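You operate a simulated robot arm through the tools that you are given. There is no shell and no other tool. Be economical: measure what you need, move in short steps, check, and stop when the job is done.

You are at the controls of a simulated robot arm. One attempt, no reset.

Task
Put the blue wedge on the clear pane.

It is judged by the outcome, as a careful person would: the job done as asked, and still so three seconds after it is handed in. It fails if anything else is knocked over, pushed out of place, dropped, spilled or broken.

Robot
A 6-joint arm with a two-finger parallel gripper, fixed in place. Base frame: the origin is at the foot of the arm, x ahead of it, y to its left, z up; the work surface is at about z = 0. Units: m, rad, N and s.
With the tool pointing down near the work surface it reaches from about 0.18 to 0.46 m from the base axis. Its first joint turns from -1.222 to 1.222 rad. Payload 1.9 kg.
Tool frame: the origin (TCP) lies between the finger pads and is the grasp point; the fingertips stand 0.023 m ahead of it; z points along the fingers, y is the line along which they close. Largest opening 0.094 m; finger width 0.038, thickness 0.01; the body of the gripper, 0.054 by 0.096 m, starts 0.039 m behind the TCP.
Orientation is that of the tool frame in the base frame, as [roll, pitch, yaw] about the fixed x, y, z axes, in that order (R = Rz(yaw) Ry(pitch) Rx(roll)). With the fingers straight down and closing along the base's y, the tool's x points along the base's -x, its y along +y and its z along -z.

Tools
- The arm moves only by the tool arm_command. Its argument "commands" is a list of rows, each a list of 7 numbers: the opening in per cent of the stroke, from 0 (shut) to 100 (fully open), then the shift along the tool's x, y, z in m, then the turn, a rotation vector about the tool's x, y, z in rad. In form: [[fingers, x, y, z, rx, ry, rz], ...]. A call has 1 to 8 rows; each row shifts and turns the commanded pose from where the row before left it, along the tool's axes as they then stand. Each row takes 0.2 s and may step no farther than 0.05 m and 0.15 rad from the row before; otherwise, or with a gripper value out of range, the whole call is refused. A pose out of reach is approached as far as the arm can. The call stops where the force on the tool passes 40 N (or 10 N more than at its start, if that is more) or the arm is blocked; 0.2 s more then pass. The fingers move at their own pace (about 0.108 m/s each) and stop on an object; they squeeze with about 27 N. The grip force told is the motor's: it shows also when the fingers shut on nothing. Time passes only in rows, and 0.2 s behind the last, so rows that do not move let the fingers close. It gives the time, the measured TCP pose, the force on the tool (base axes), the opening and the grip force at its end, in the units of the frame above (readings bear some noise), and new pictures: "show" is both (left out), scene, wrist or none.
- Cameras (640 x 400 px; columns grow to the right, rows downward): "scene" is fixed at [0.0436, 0.3007, 0.4453]; the picture's right is [-0.87, -0.49, 0.00], its down [-0.19, 0.34, -0.92] and it looks along [0.45, -0.80, -0.39] (base axes); focal length 300 px, centre (320, 200). "wrist" rides on the gripper at [-0.039, 0, -0.044] in the tool frame; the picture's right is [0.00, -1.00, 0.00], its down [0.97, 0.00, -0.24] and it looks along [0.24, 0.00, 0.97] (tool axes); focal length 218 px, centre (320, 200).
- point_at(camera, pixels): there is no depth. For up to 12 entries [column, row, z] of the newest picture of that camera ("zoom" is the newest enlarged one), the place [x, y] in the base frame at which the ray of that pixel passes the height z, good to about 0.002 m. The clock stands still meanwhile.
- close_up(camera, box): a new picture of the part [left, top, right, bottom] of that camera's present view, enlarged. The clock stands still meanwhile.
- close_job(): hands the job in; it is judged then, once.

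Keep the steps short. Do not move on a guess: measure, check each grasp and each placing, and mend mistakes. In all there are 60 turns and 120 pictures (those below and enlarged ones count). Leave the gripper open and the arm clear of the work at the hand-in unless told otherwise, and finish with a single line.

The tools are called as a command line: name --pt "numbers of a row" for each row, then --argument value for the rest, lists and objects as JSON in quotes. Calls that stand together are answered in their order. arm_command: Moves the arm, as the interface text tells. Its arguments: {"type":"object","properties":{"commands":{"type":"array"},"show":{"type":"string","enum":["both","scene","wrist","none"]}},"required":["commands"]} The other tools are called the same way: point_at (camera, pixels) gives the place at which the rays of pixels pass given heights; close_up (camera, box) takes an enlarged picture of a part of a camera's view; close_job () hands the job in.

At the start:

```text
time_s: 0.0
ee_pos: [0.3243, 0.0397, 0.3236]
orientation: [-3.141, 0.0, -3.141]
contact_force: [0.1, 0.1, -0.5]
finger_gap: 0.0941
grasp_force: 0.1
```

scene: 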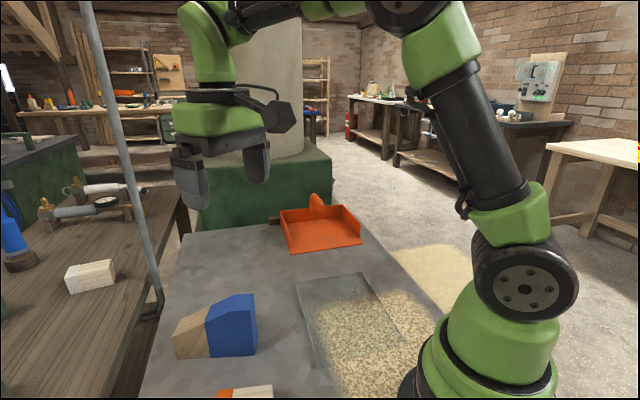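
wrist: 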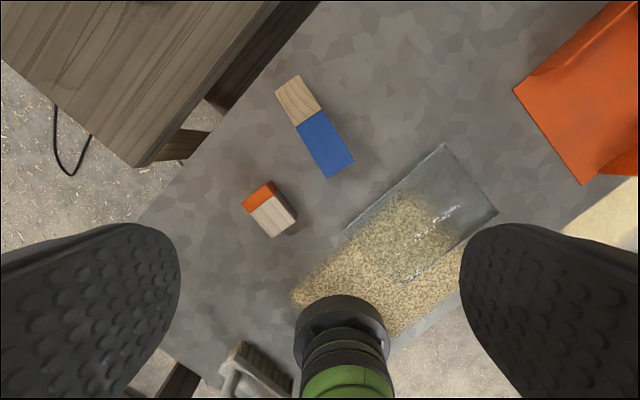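

I see a blue piece touching (or joined to) a wooden piece, and a clear pane partly covered with sawdust. I'll enlarge both before I measure.

close_up --camera "scene" --box '[150, 270, 310, 400]'

close_up --camera "wrist" --box '[220, 60, 380, 260]'

close_up --camera "scene" --box '[280, 250, 460, 400]'

close_up --camera "wrist" --box '[280, 130, 520, 340]'

point_at --camera "wrist" --pixels '[[276, 88, 0.0], [302, 75, 0.0], [296, 123, 0.0], [323, 109, 0.0], [331, 178, 0.0], [354, 161, 0.0], [445, 143, 0.0], [497, 213, 0.0], [342, 234, 0.0], [400, 285, 0.0]]'

point_at --camera "scene" --pixels '[[175, 358, 0], [211, 357, 0], [257, 353, 0], [297, 280, 0], [362, 272, 0], [318, 372, 0]]'

```text
3.08 times, centred on (230, 335) of scene
```

zoom: 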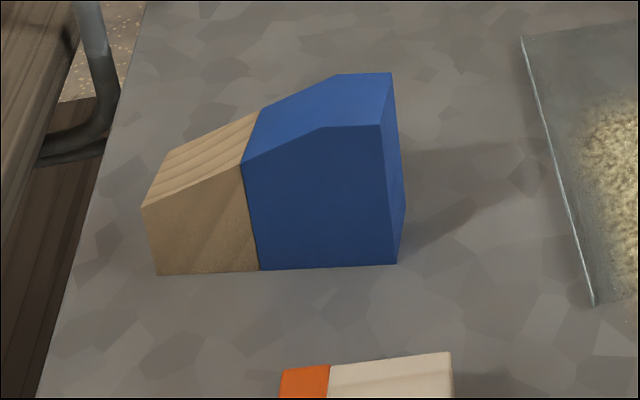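

```text
2.00 times, centred on (300, 160) of wrist
```

zoom: 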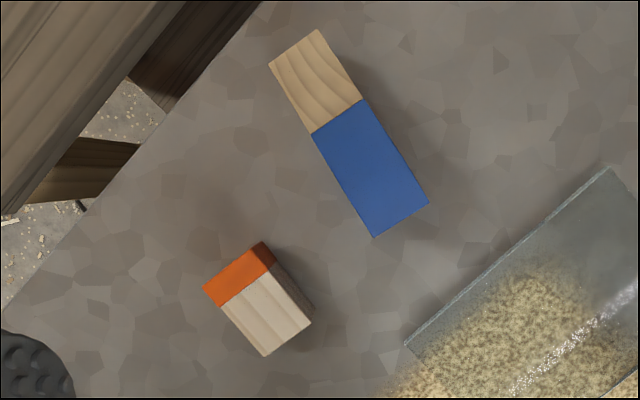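

```text
2.67 times, centred on (370, 325) of scene
```

zoom: 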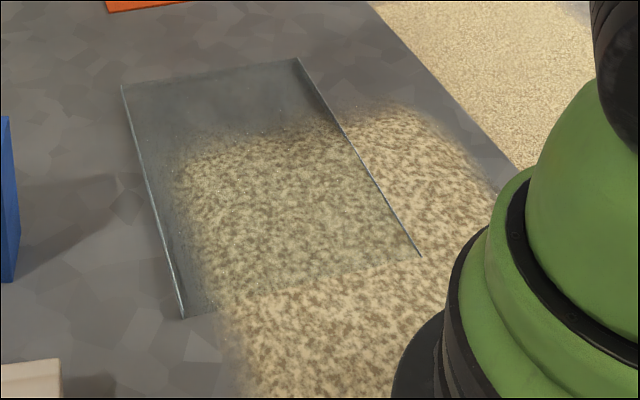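

```text
1.90 times, centred on (400, 235) of wrist
```

zoom: 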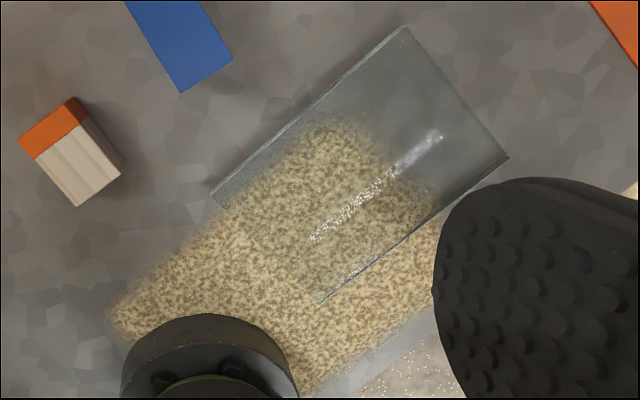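

```text
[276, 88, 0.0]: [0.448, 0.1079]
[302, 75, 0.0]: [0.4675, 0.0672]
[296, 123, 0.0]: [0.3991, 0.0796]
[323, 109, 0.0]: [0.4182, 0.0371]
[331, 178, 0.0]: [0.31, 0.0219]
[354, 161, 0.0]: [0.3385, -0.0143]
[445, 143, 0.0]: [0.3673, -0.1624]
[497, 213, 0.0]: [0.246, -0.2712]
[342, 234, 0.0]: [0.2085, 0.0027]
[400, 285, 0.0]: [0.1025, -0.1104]
```

```text
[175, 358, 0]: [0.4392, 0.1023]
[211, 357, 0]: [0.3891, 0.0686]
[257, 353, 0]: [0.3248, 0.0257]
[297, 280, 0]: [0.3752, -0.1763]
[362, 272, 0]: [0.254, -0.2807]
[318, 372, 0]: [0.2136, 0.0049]
```

The blue piece has a sloped and flat top and meets a wooden piece at a seam. I'll triangulate its height and the pane's height from both cameras.

point_at --camera "scene" --pixels '[[250.1, 310.6, 0.06], [250.1, 310.6, 0.07], [250.1, 310.6, 0.08], [253.5, 293.5, 0.06], [253.5, 293.5, 0.07], [253.5, 293.5, 0.08], [204.5, 322.5, 0.05], [204.5, 322.5, 0.06], [314.5, 281.5, 0.01], [363, 272.5, 0.01], [318, 369, 0.01], [407, 346.5, 0.01]]'

point_at --camera "wrist" --pixels '[[330.5, 178.5, 0.06], [330.5, 178.5, 0.07], [330.5, 178.5, 0.08], [354, 161, 0.06], [354, 161, 0.07], [354, 161, 0.08], [296, 126, 0.05], [322, 110, 0.05], [445.5, 144, 0.01], [497, 213, 0.01], [342.5, 231, 0.01], [402, 284, 0.01]]'

close_up --camera "scene" --box '[285, 262, 345, 300]'

close_up --camera "scene" --box '[300, 340, 360, 380]'

```text
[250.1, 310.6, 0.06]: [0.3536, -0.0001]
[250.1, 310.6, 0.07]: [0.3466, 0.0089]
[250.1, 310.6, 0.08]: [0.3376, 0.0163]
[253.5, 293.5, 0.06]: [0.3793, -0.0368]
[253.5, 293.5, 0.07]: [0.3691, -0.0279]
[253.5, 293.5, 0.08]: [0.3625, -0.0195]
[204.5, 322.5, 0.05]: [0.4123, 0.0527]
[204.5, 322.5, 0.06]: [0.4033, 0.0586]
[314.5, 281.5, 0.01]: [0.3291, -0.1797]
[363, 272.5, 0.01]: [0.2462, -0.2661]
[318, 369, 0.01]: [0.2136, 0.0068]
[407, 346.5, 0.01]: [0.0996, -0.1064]
```

```text
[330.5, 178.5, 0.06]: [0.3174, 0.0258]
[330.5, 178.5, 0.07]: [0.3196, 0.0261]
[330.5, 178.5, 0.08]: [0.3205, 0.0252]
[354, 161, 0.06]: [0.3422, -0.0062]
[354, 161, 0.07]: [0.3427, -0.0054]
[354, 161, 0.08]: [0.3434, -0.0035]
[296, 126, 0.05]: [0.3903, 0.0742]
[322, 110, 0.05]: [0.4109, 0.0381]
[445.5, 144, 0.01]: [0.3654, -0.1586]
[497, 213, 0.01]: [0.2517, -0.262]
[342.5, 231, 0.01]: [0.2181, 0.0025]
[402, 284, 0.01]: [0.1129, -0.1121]
```

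```text
10.53 times, centred on (315, 281) of scene
```

zoom: 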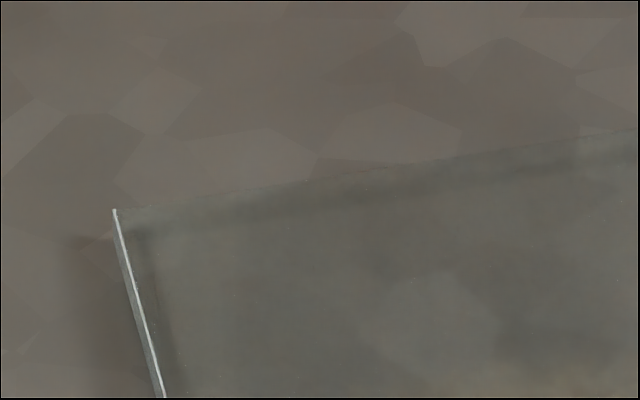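

```text
10.00 times, centred on (330, 360) of scene
```

zoom: 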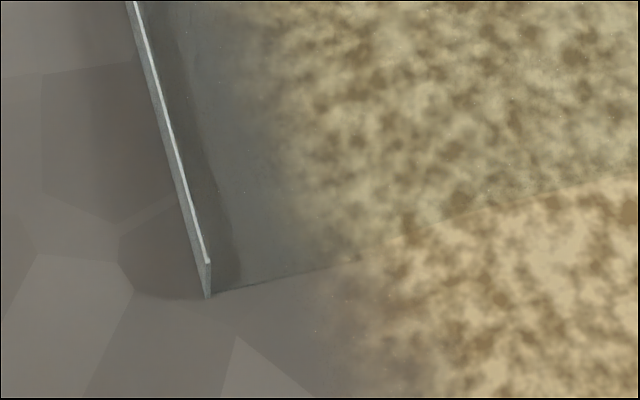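

The blue piece is about 0.09 m tall. The pane is under 1 cm thick and lies flat. Next I refine the blue piece's base corners and its direction.

point_at --camera "scene" --pixels '[[255, 355.8, 0], [210, 357.7, 0], [178, 359, 0], [258.2, 335, 0.0], [250.1, 310.6, 0.09], [253.5, 293.5, 0.09], [257.6, 337, 0.0]]'

point_at --camera "wrist" --pixels '[[326.5, 178.5, 0.09], [354, 161, 0.09], [296, 126, 0.07], [321.5, 110, 0.07], [274.5, 92.5, 0.05], [299, 74.5, 0.05]]'

close_up --camera "wrist" --box '[270, 70, 366, 190]'

close_up --camera "scene" --box '[170, 285, 266, 365]'

```text
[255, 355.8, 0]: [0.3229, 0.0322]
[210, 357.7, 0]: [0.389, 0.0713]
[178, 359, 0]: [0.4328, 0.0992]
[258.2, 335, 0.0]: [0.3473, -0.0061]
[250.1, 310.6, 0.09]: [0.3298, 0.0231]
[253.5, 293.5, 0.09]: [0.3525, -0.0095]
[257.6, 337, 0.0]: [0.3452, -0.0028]
```

```text
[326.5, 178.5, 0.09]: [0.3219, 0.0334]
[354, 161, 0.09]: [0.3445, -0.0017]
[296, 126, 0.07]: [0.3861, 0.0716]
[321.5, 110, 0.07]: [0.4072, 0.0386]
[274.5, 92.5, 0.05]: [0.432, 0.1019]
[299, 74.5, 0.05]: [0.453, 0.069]
```

```text
3.33 times, centred on (318, 130) of wrist
```

zoom: 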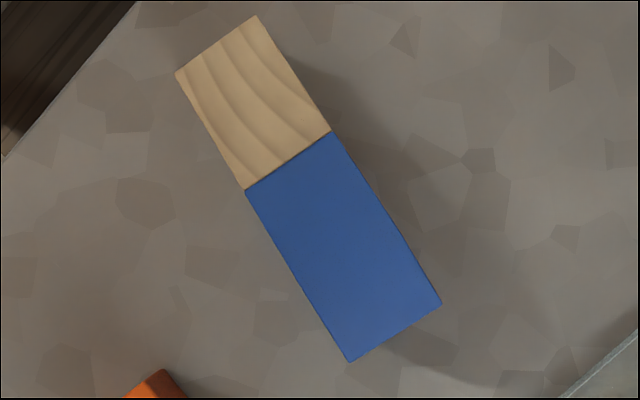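

```text
5.00 times, centred on (218, 325) of scene
```

zoom: 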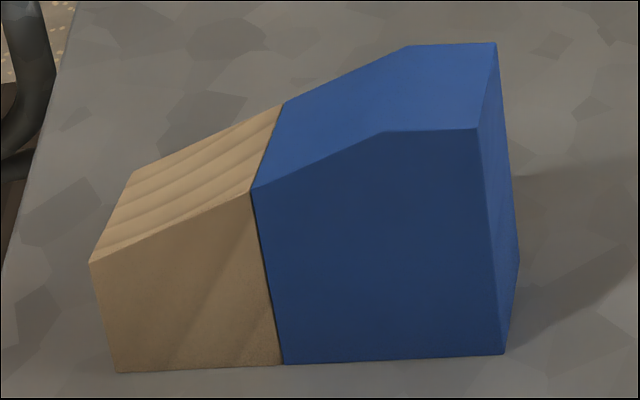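

The blue footprint is centred near (0.366, 0.035). Its long side runs about 32° from +x and it is about 0.042 m wide. I'll move above it, turn the tool by 0.555 rad, come down to z≈0.16 and check.

arm_command --pt "80 -0.0387 -0.0072 0.02 0 0 0" --pt "80 0 0 0.03 0 0 -0.139" --pt "80 0 0 0.03 0 0 -0.139" --pt "80 0 0 0.03 0 0 -0.139" --pt "80 0 0 0.03 0 0 -0.138" --pt "80 0 0 0.02 0 0 0" --pt "80 0 0 0 0 0 0"

```text
time_s: 1.6
ee_pos: [0.3625, 0.0335, 0.1619]
orientation: [-3.14, 0.001, -2.588]
contact_force: [0.3, -0.4, 0.3]
finger_gap: 0.0753
grasp_force: 0.0
```

scene: 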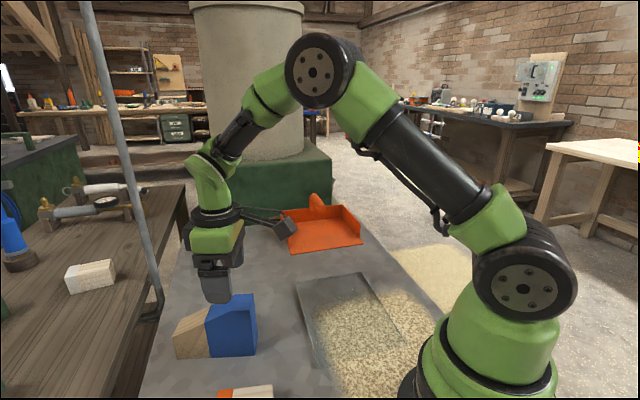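
wrist: 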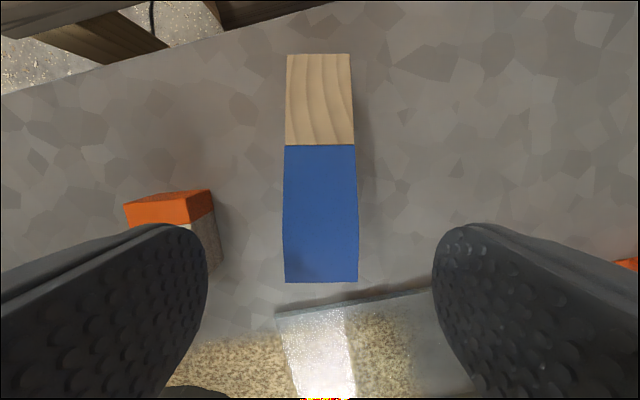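

The tool is well aligned, with the blue sides vertical and centred at column 320. Before coming down I'll check how much room there is beside the orange/white block.

point_at --camera "wrist" --pixels '[[212, 191, 0.04], [215, 210, 0.04], [215, 265, 0.0], [216, 215, 0.06], [284, 283, 0.09], [358, 283, 0.09], [284, 145, 0.07], [355, 145, 0.07]]'

```text
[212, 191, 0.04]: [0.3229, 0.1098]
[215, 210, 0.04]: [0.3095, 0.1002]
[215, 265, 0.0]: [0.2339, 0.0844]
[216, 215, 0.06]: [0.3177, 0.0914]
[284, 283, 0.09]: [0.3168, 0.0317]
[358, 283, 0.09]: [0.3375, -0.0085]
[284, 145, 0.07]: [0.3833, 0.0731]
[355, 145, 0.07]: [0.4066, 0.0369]
```

The block is about 0.085 m off the finger axis and the finger's outer face is at 0.048 m, so it clears. I'll come down 0.10 m to z≈0.062.

arm_command --pt "80 0 0 0.03 0 0 0" --pt "80 0 0 0.03 0 0 0" --pt "80 0 0 0.02 0 0 0" --pt "80 0 0 0.02 0 0 0" --pt "80 0 0 0 0 0 0"

```text
time_s: 2.8
ee_pos: [0.3628, 0.0327, 0.0609]
orientation: [3.141, -0.001, -2.588]
contact_force: [0.9, 0.6, 0.5]
finger_gap: 0.075
grasp_force: 0.1
```

scene: 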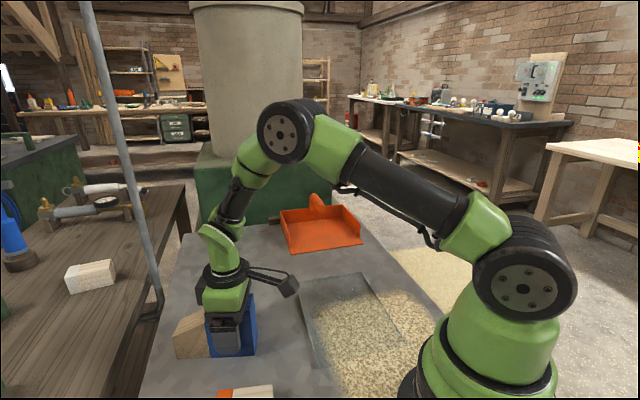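
wrist: 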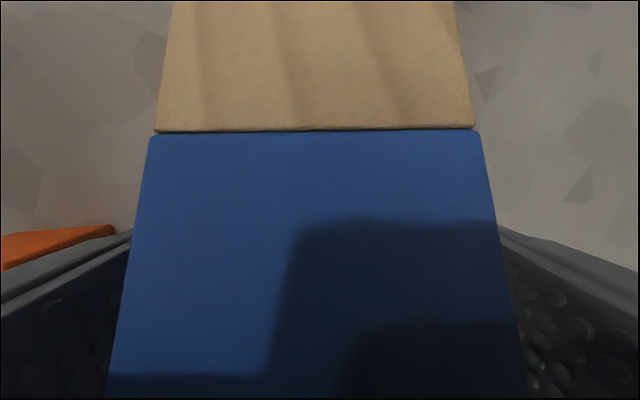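

The fingers straddle only the blue part, and the seam at row 131 is ahead of them. No contact is felt. Now I close.

arm_command --pt "40 0 0 0 0 0 0" --pt "30 0 0 0 0 0 0" --pt "20 0 0 0 0 0 0" --pt "20 0 0 0 0 0 0"

```text
time_s: 3.8
ee_pos: [0.3629, 0.0315, 0.061]
orientation: [-3.141, 0.002, -2.587]
contact_force: [0.1, 0.1, -0.8]
finger_gap: 0.0396
grasp_force: 27.0
```

scene: 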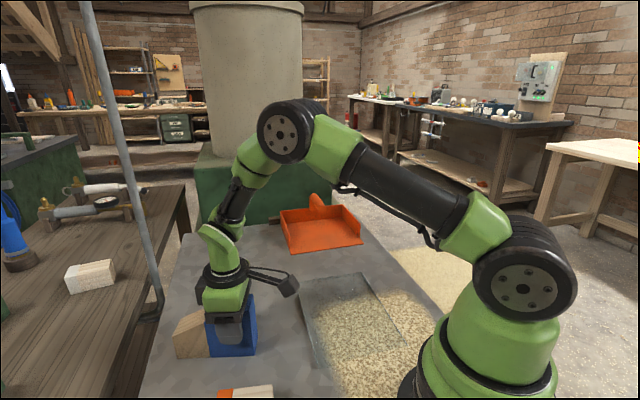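
wrist: 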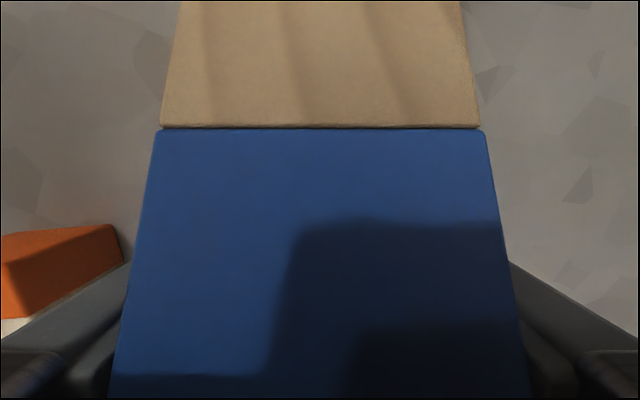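

It's held, with a 0.0396 m gap and 27 N. I'll lift just 4 mm, draw 15 mm away from the wooden part along tool +x, and look whether the wood is joined.

arm_command --pt "20 0.003 0 -0.001 0 0 0" --pt "20 0.006 0 -0.001 0 0 0" --pt "20 0.006 0 -0.002 0 0 0" --pt "20 0 0 0 0 0 0"

```text
time_s: 4.8
ee_pos: [0.3496, 0.0248, 0.0672]
orientation: [3.141, 0.0, -2.587]
contact_force: [0.3, -0.7, -1.7]
finger_gap: 0.0399
grasp_force: 27.2
```

scene: 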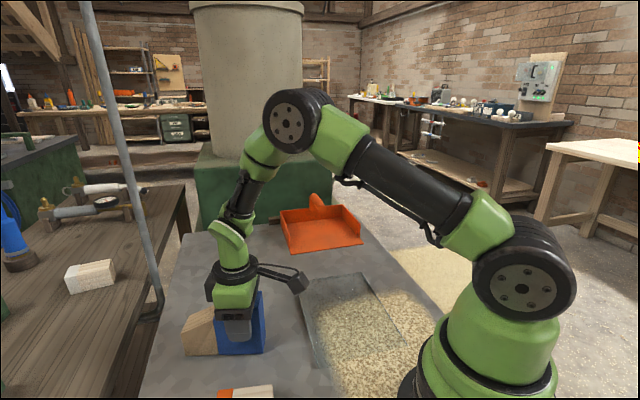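
wrist: 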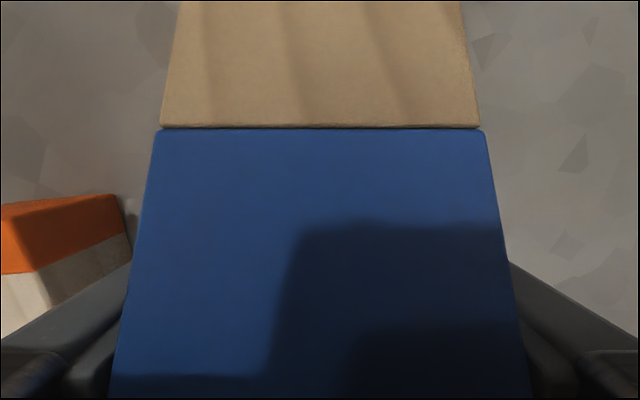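

The wood moved with the blue part, so the wedge is one joined piece: 0.137 m long, held firmly and level. The pane's centre is about (0.235, -0.133) with its long axis at -47°. I'll lift first.

arm_command --pt "20 0 0 -0.02 0 0 0" --pt "20 0 0 -0.03 0 0 0" --pt "20 0 0 -0.03 0 0 0" --pt "20 0 0 -0.025 0 0 0" --pt "20 0 0 0 0 0 0"

```text
time_s: 6.0
ee_pos: [0.3494, 0.0249, 0.171]
orientation: [-3.141, 0.0, -2.589]
contact_force: [-0.1, 0.9, -1.1]
finger_gap: 0.04
grasp_force: 26.9
```

scene: 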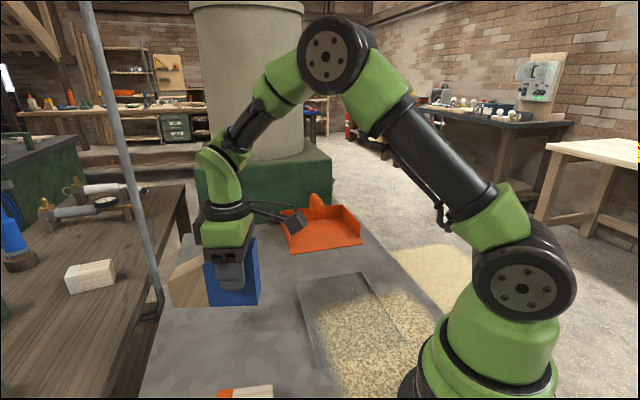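
wrist: 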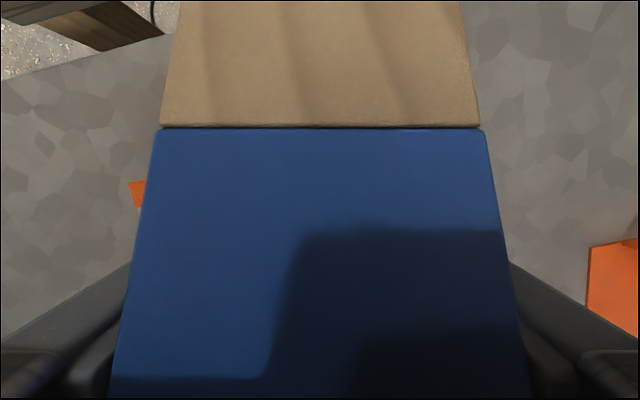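

The whole wedge came up level. I'll carry it over the pane at this height, aiming the TCP at (0.222, -0.119).

arm_command --pt "20 0.02 -0.006 0 0 0 0" --pt "20 0.0325 -0.01 0 0 0 0" --pt "20 0.0325 -0.01 0 0 0 0" --pt "20 0.0325 -0.01 0 0 0 0" --pt "20 0.0325 -0.01 0 0 0 0" --pt "20 0.0205 -0.006 0 0 0 0" --pt "20 0.0138 -0.003 0 0 0 0" --pt "20 0 0 0 0 0 0" --show "scene"

arm_command --pt "20 0 0 0 0 0 0.1" --pt "20 0 0 0 0 0 0.14" --pt "20 0 0 0 0 0 0.14" --pt "20 0 0 0 0 0 0.14" --pt "20 0 0 0 0 0 0.14" --pt "20 0 0 0 0 0 0.1" --pt "20 0 0 0 0 0 0" --show "scene"

```text
time_s: 7.8
ee_pos: [0.2236, -0.118, 0.1699]
orientation: [-3.141, -0.001, -2.586]
contact_force: [-0.7, 0.2, -1.7]
finger_gap: 0.0398
grasp_force: 26.7
```

scene: 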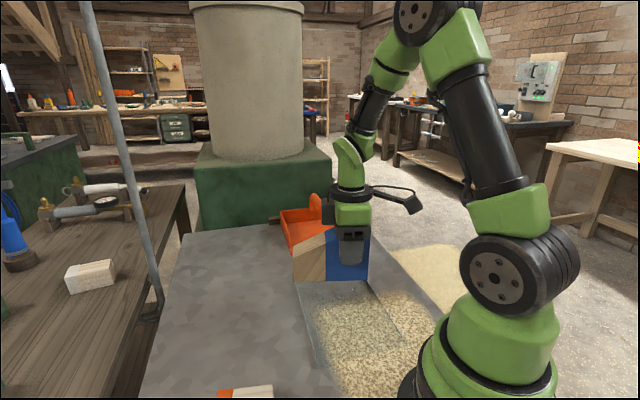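

```text
time_s: 9.4
ee_pos: [0.222, -0.1181, 0.1716]
orientation: [3.14, 0.0, 2.933]
contact_force: [-0.4, -0.5, -1.4]
finger_gap: 0.0396
grasp_force: 26.9
```

scene: 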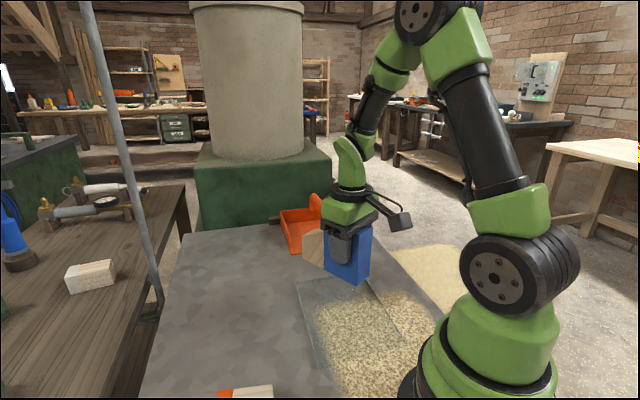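

The turn is partly done, with 0.62 rad left. I'll finish it and look.

arm_command --pt "20 0 0 0 0 0 0.1" --pt "20 0 0 0 0 0 0.14" --pt "20 0 0 0 0 0 0.14" --pt "20 0 0 0 0 0 0.14" --pt "20 0 0 0 0 0 0.1" --pt "20 0 0 0 0 0 0"

```text
time_s: 10.8
ee_pos: [0.2226, -0.1183, 0.171]
orientation: [3.141, 0.0, 2.315]
contact_force: [-0.6, 0.6, -2.4]
finger_gap: 0.0397
grasp_force: 27.3
```

scene: 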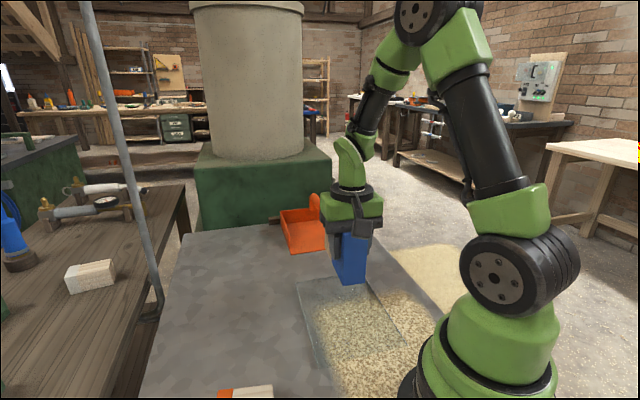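
wrist: 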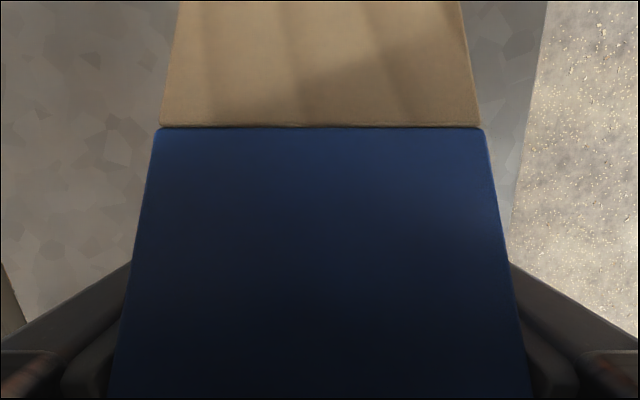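

The wedge's long axis is now along the pane. By my numbers it has about 27 mm to the far edge, so I'll shift 8 mm toward the near end and come down to z≈0.085.

arm_command --pt "20 0.008 0 0.016 0 0 0" --pt "20 0 0 0.03 0 0 0" --pt "20 0 0 0.025 0 0 0" --pt "20 0 0 0.013 0 0 0" --pt "20 0 0 0 0 0 0"

close_up --camera "scene" --box '[280, 220, 440, 390]'

```text
time_s: 12.0
ee_pos: [0.2171, -0.1153, 0.0868]
orientation: [3.14, 0.0, 2.316]
contact_force: [-0.3, 0.0, -1.8]
finger_gap: 0.0401
grasp_force: 27.2
```

scene: 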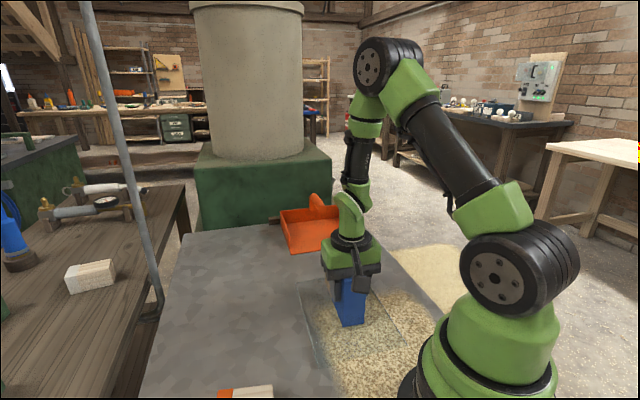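
wrist: 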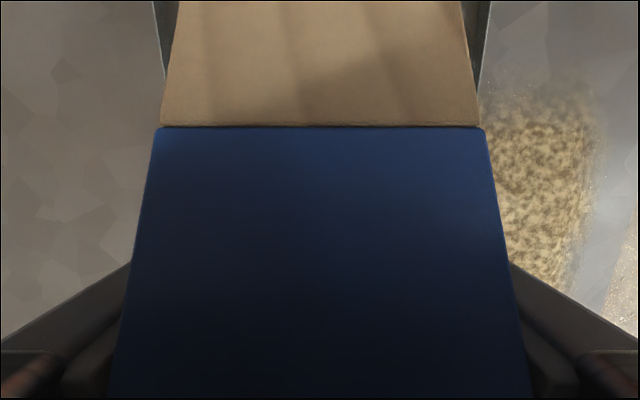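

```text
2.35 times, centred on (360, 305) of scene
```

zoom: 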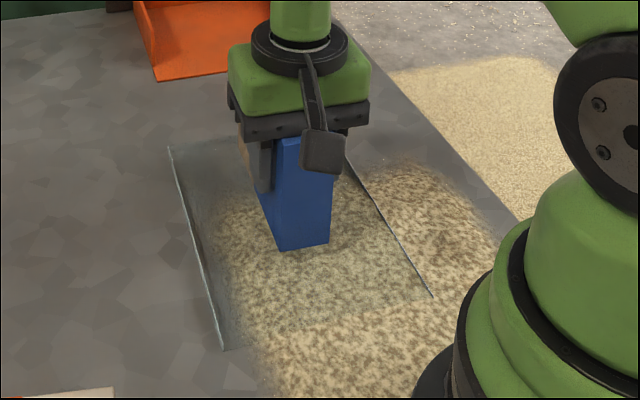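

It's centred between the pane's long edges, which show at columns ~160 and ~480 in the wrist view. Next I go down in small steps, watching for contact.

arm_command --pt "20 0 0 0.005 0 0 0" --pt "20 0 0 0.005 0 0 0" --pt "20 0 0 0.002 0 0 0" --pt "20 0 0 0 0 0 0" --show "none"

arm_command --pt "20 0 0 0.002 0 0 0" --pt "20 0 0 0 0 0 0" --show "none"

arm_command --pt "20 0 0 0.0015 0 0 0" --pt "20 0 0 0 0 0 0"

close_up --camera "scene" --box '[320, 270, 400, 340]'

```text
time_s: 13.0
ee_pos: [0.2173, -0.1138, 0.0746]
orientation: [3.141, 0.001, 2.317]
contact_force: [0.3, -0.6, -2.2]
finger_gap: 0.0398
grasp_force: 27.4
```

```text
time_s: 13.6
ee_pos: [0.2159, -0.1131, 0.0737]
orientation: [-3.14, 0.0, 2.317]
contact_force: [0.0, 0.2, -2.1]
finger_gap: 0.0399
grasp_force: 26.9
```

```text
time_s: 14.2
ee_pos: [0.2175, -0.1125, 0.0727]
orientation: [3.14, 0.0, 2.315]
contact_force: [0.1, 0.3, -2.5]
finger_gap: 0.0396
grasp_force: 26.4
```

scene: 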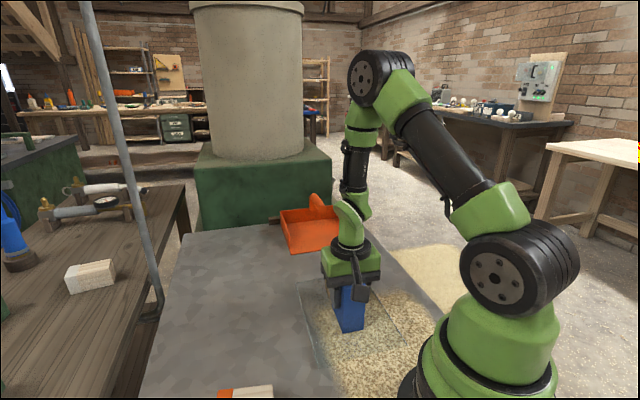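
wrist: 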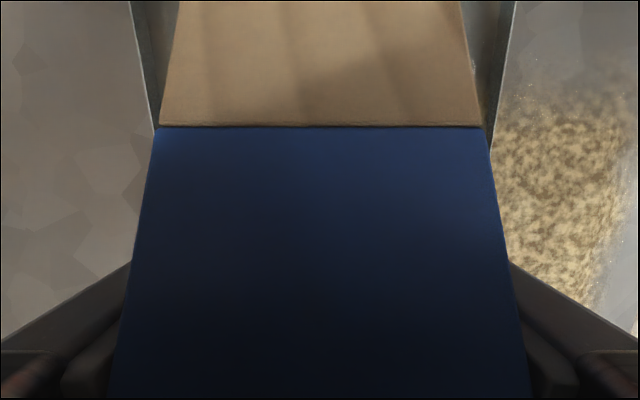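

```text
5.71 times, centred on (360, 305) of scene
```

zoom: 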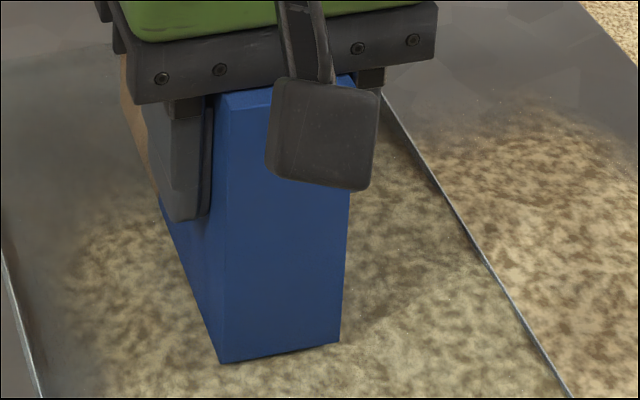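

No contact yet: the force is still -2.5 N, just the weight. I'll keep going in 1.5 mm steps.

arm_command --pt "20 0 0 0.0015 0 0 0" --pt "20 0 0 0 0 0 0" --show "none"

arm_command --pt "20 0 0 0.001 0 0 0" --pt "20 0 0 0 0 0 0" --show "none"

```text
time_s: 14.8
ee_pos: [0.2172, -0.1132, 0.0706]
orientation: [3.142, -0.001, 2.314]
contact_force: [-4.4, 0.6, 16.6]
finger_gap: 0.04
grasp_force: 26.9
```

```text
time_s: 15.4
ee_pos: [0.2175, -0.1133, 0.0699]
orientation: [-3.141, 0.001, 2.317]
contact_force: [-1.7, 5.0, 30.5]
finger_gap: 0.0399
grasp_force: 27.0
```

Contact came near z=0.071, and it is now pressing at 30 N. I'll ease up 1.5 mm and look before releasing.

arm_command --pt "20 0 0 -0.0017 0 0 0" --pt "20 0 0 0 0 0 0" --show "none"

close_up --camera "scene" --box '[290, 260, 420, 380]'

```text
time_s: 16.0
ee_pos: [0.216, -0.1125, 0.0705]
orientation: [-3.139, 0.0, 2.315]
contact_force: [-0.2, -0.8, -2.6]
finger_gap: 0.0399
grasp_force: 27.5
```

```text
3.33 times, centred on (355, 320) of scene
```

zoom: 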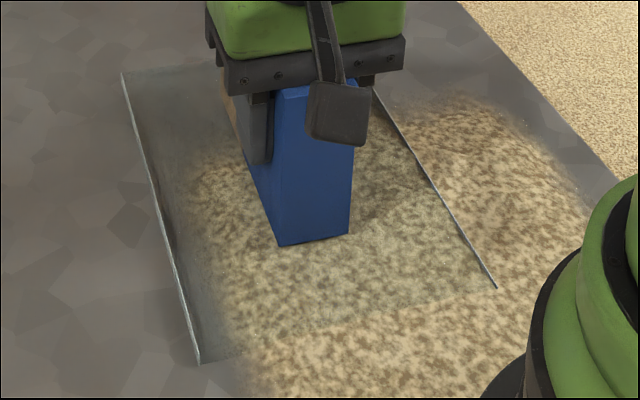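

It's now hanging free just above the pane. I'll come down 0.7 mm so it barely rests, then open slowly.

arm_command --pt "20 0 0 0.0007 0 0 0" --pt "20 0 0 0 0 0 0" --show "none"

arm_command --pt "45 0 0 0 0 0 0" --pt "55 0 0 0 0 0 0" --pt "75 0 0 0 0 0 0" --pt "80 0 0 0 0 0 0"

```text
time_s: 16.6
ee_pos: [0.2168, -0.1133, 0.0698]
orientation: [-3.142, -0.001, 2.317]
contact_force: [0.0, 0.3, -1.9]
finger_gap: 0.0399
grasp_force: 26.7
```

```text
time_s: 17.6
ee_pos: [0.2164, -0.1124, 0.0698]
orientation: [-3.141, -0.001, 2.317]
contact_force: [0.0, 0.6, 0.7]
finger_gap: 0.0753
grasp_force: 0.0
```

scene: 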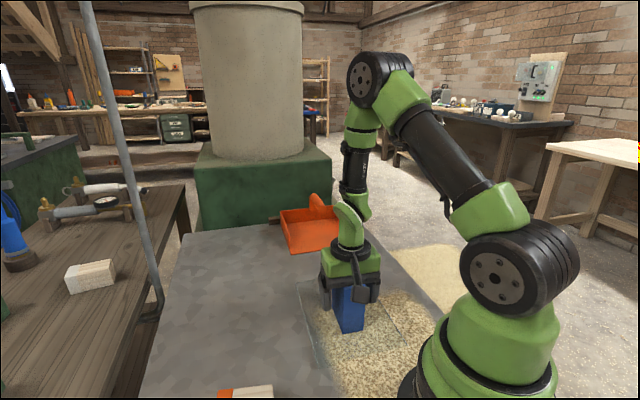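
wrist: 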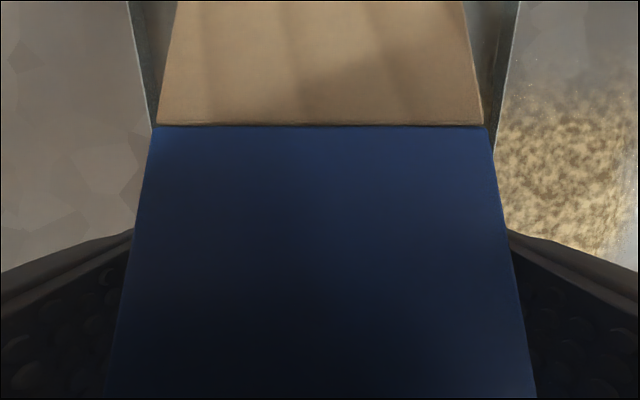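

The fingers are open and the wedge is standing. I'll retreat straight up.

arm_command --pt "80 0 0 -0.02 0 0 0" --pt "80 0 0 -0.03 0 0 0" --pt "80 0 0 -0.04 0 0 0" --pt "90 0 0 -0.04 0 0 0" --pt "100 0 0 -0.03 0 0 0" --pt "100 0 0 0 0 0 0"

close_up --camera "scene" --box '[280, 230, 440, 390]'

```text
time_s: 19.0
ee_pos: [0.2155, -0.1119, 0.2302]
orientation: [-3.14, -0.001, 2.317]
contact_force: [1.0, 0.6, -0.1]
finger_gap: 0.0939
grasp_force: 0.1
```

scene: 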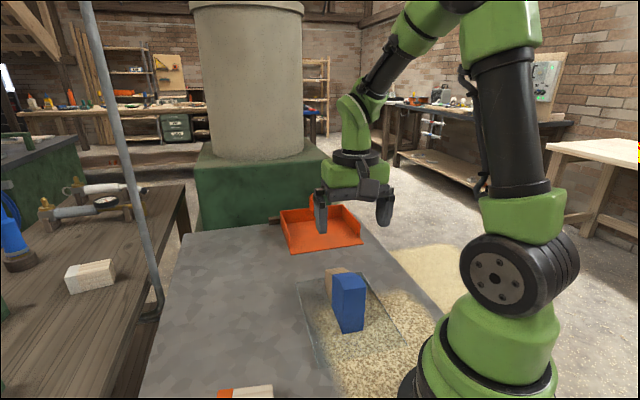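
wrist: 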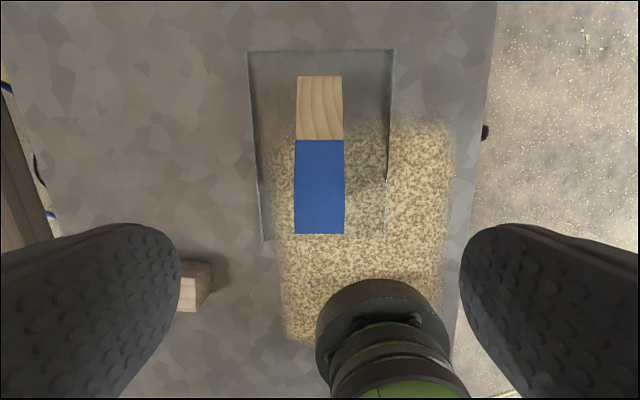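

```text
2.50 times, centred on (360, 310) of scene
```

zoom: 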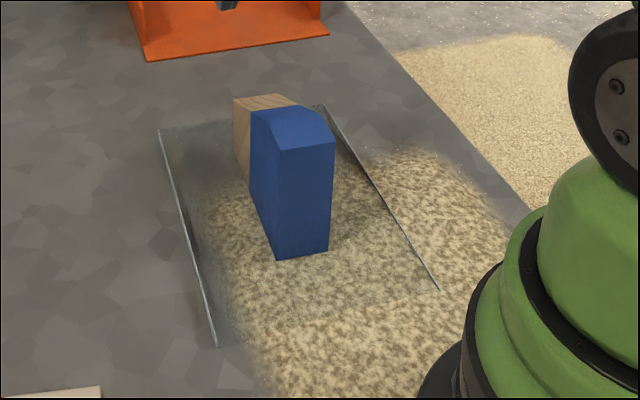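

The wedge stands upright, wholly within the pane's edges. The pane hasn't shifted and nothing else was touched. The arm is clear and the gripper open, so I'm handing it in.

close_job

```text
The job is handed in.
```

The blue wedge, wooden end included because it is joined on, now stands upright on the clear pane, and nothing else was disturbed.
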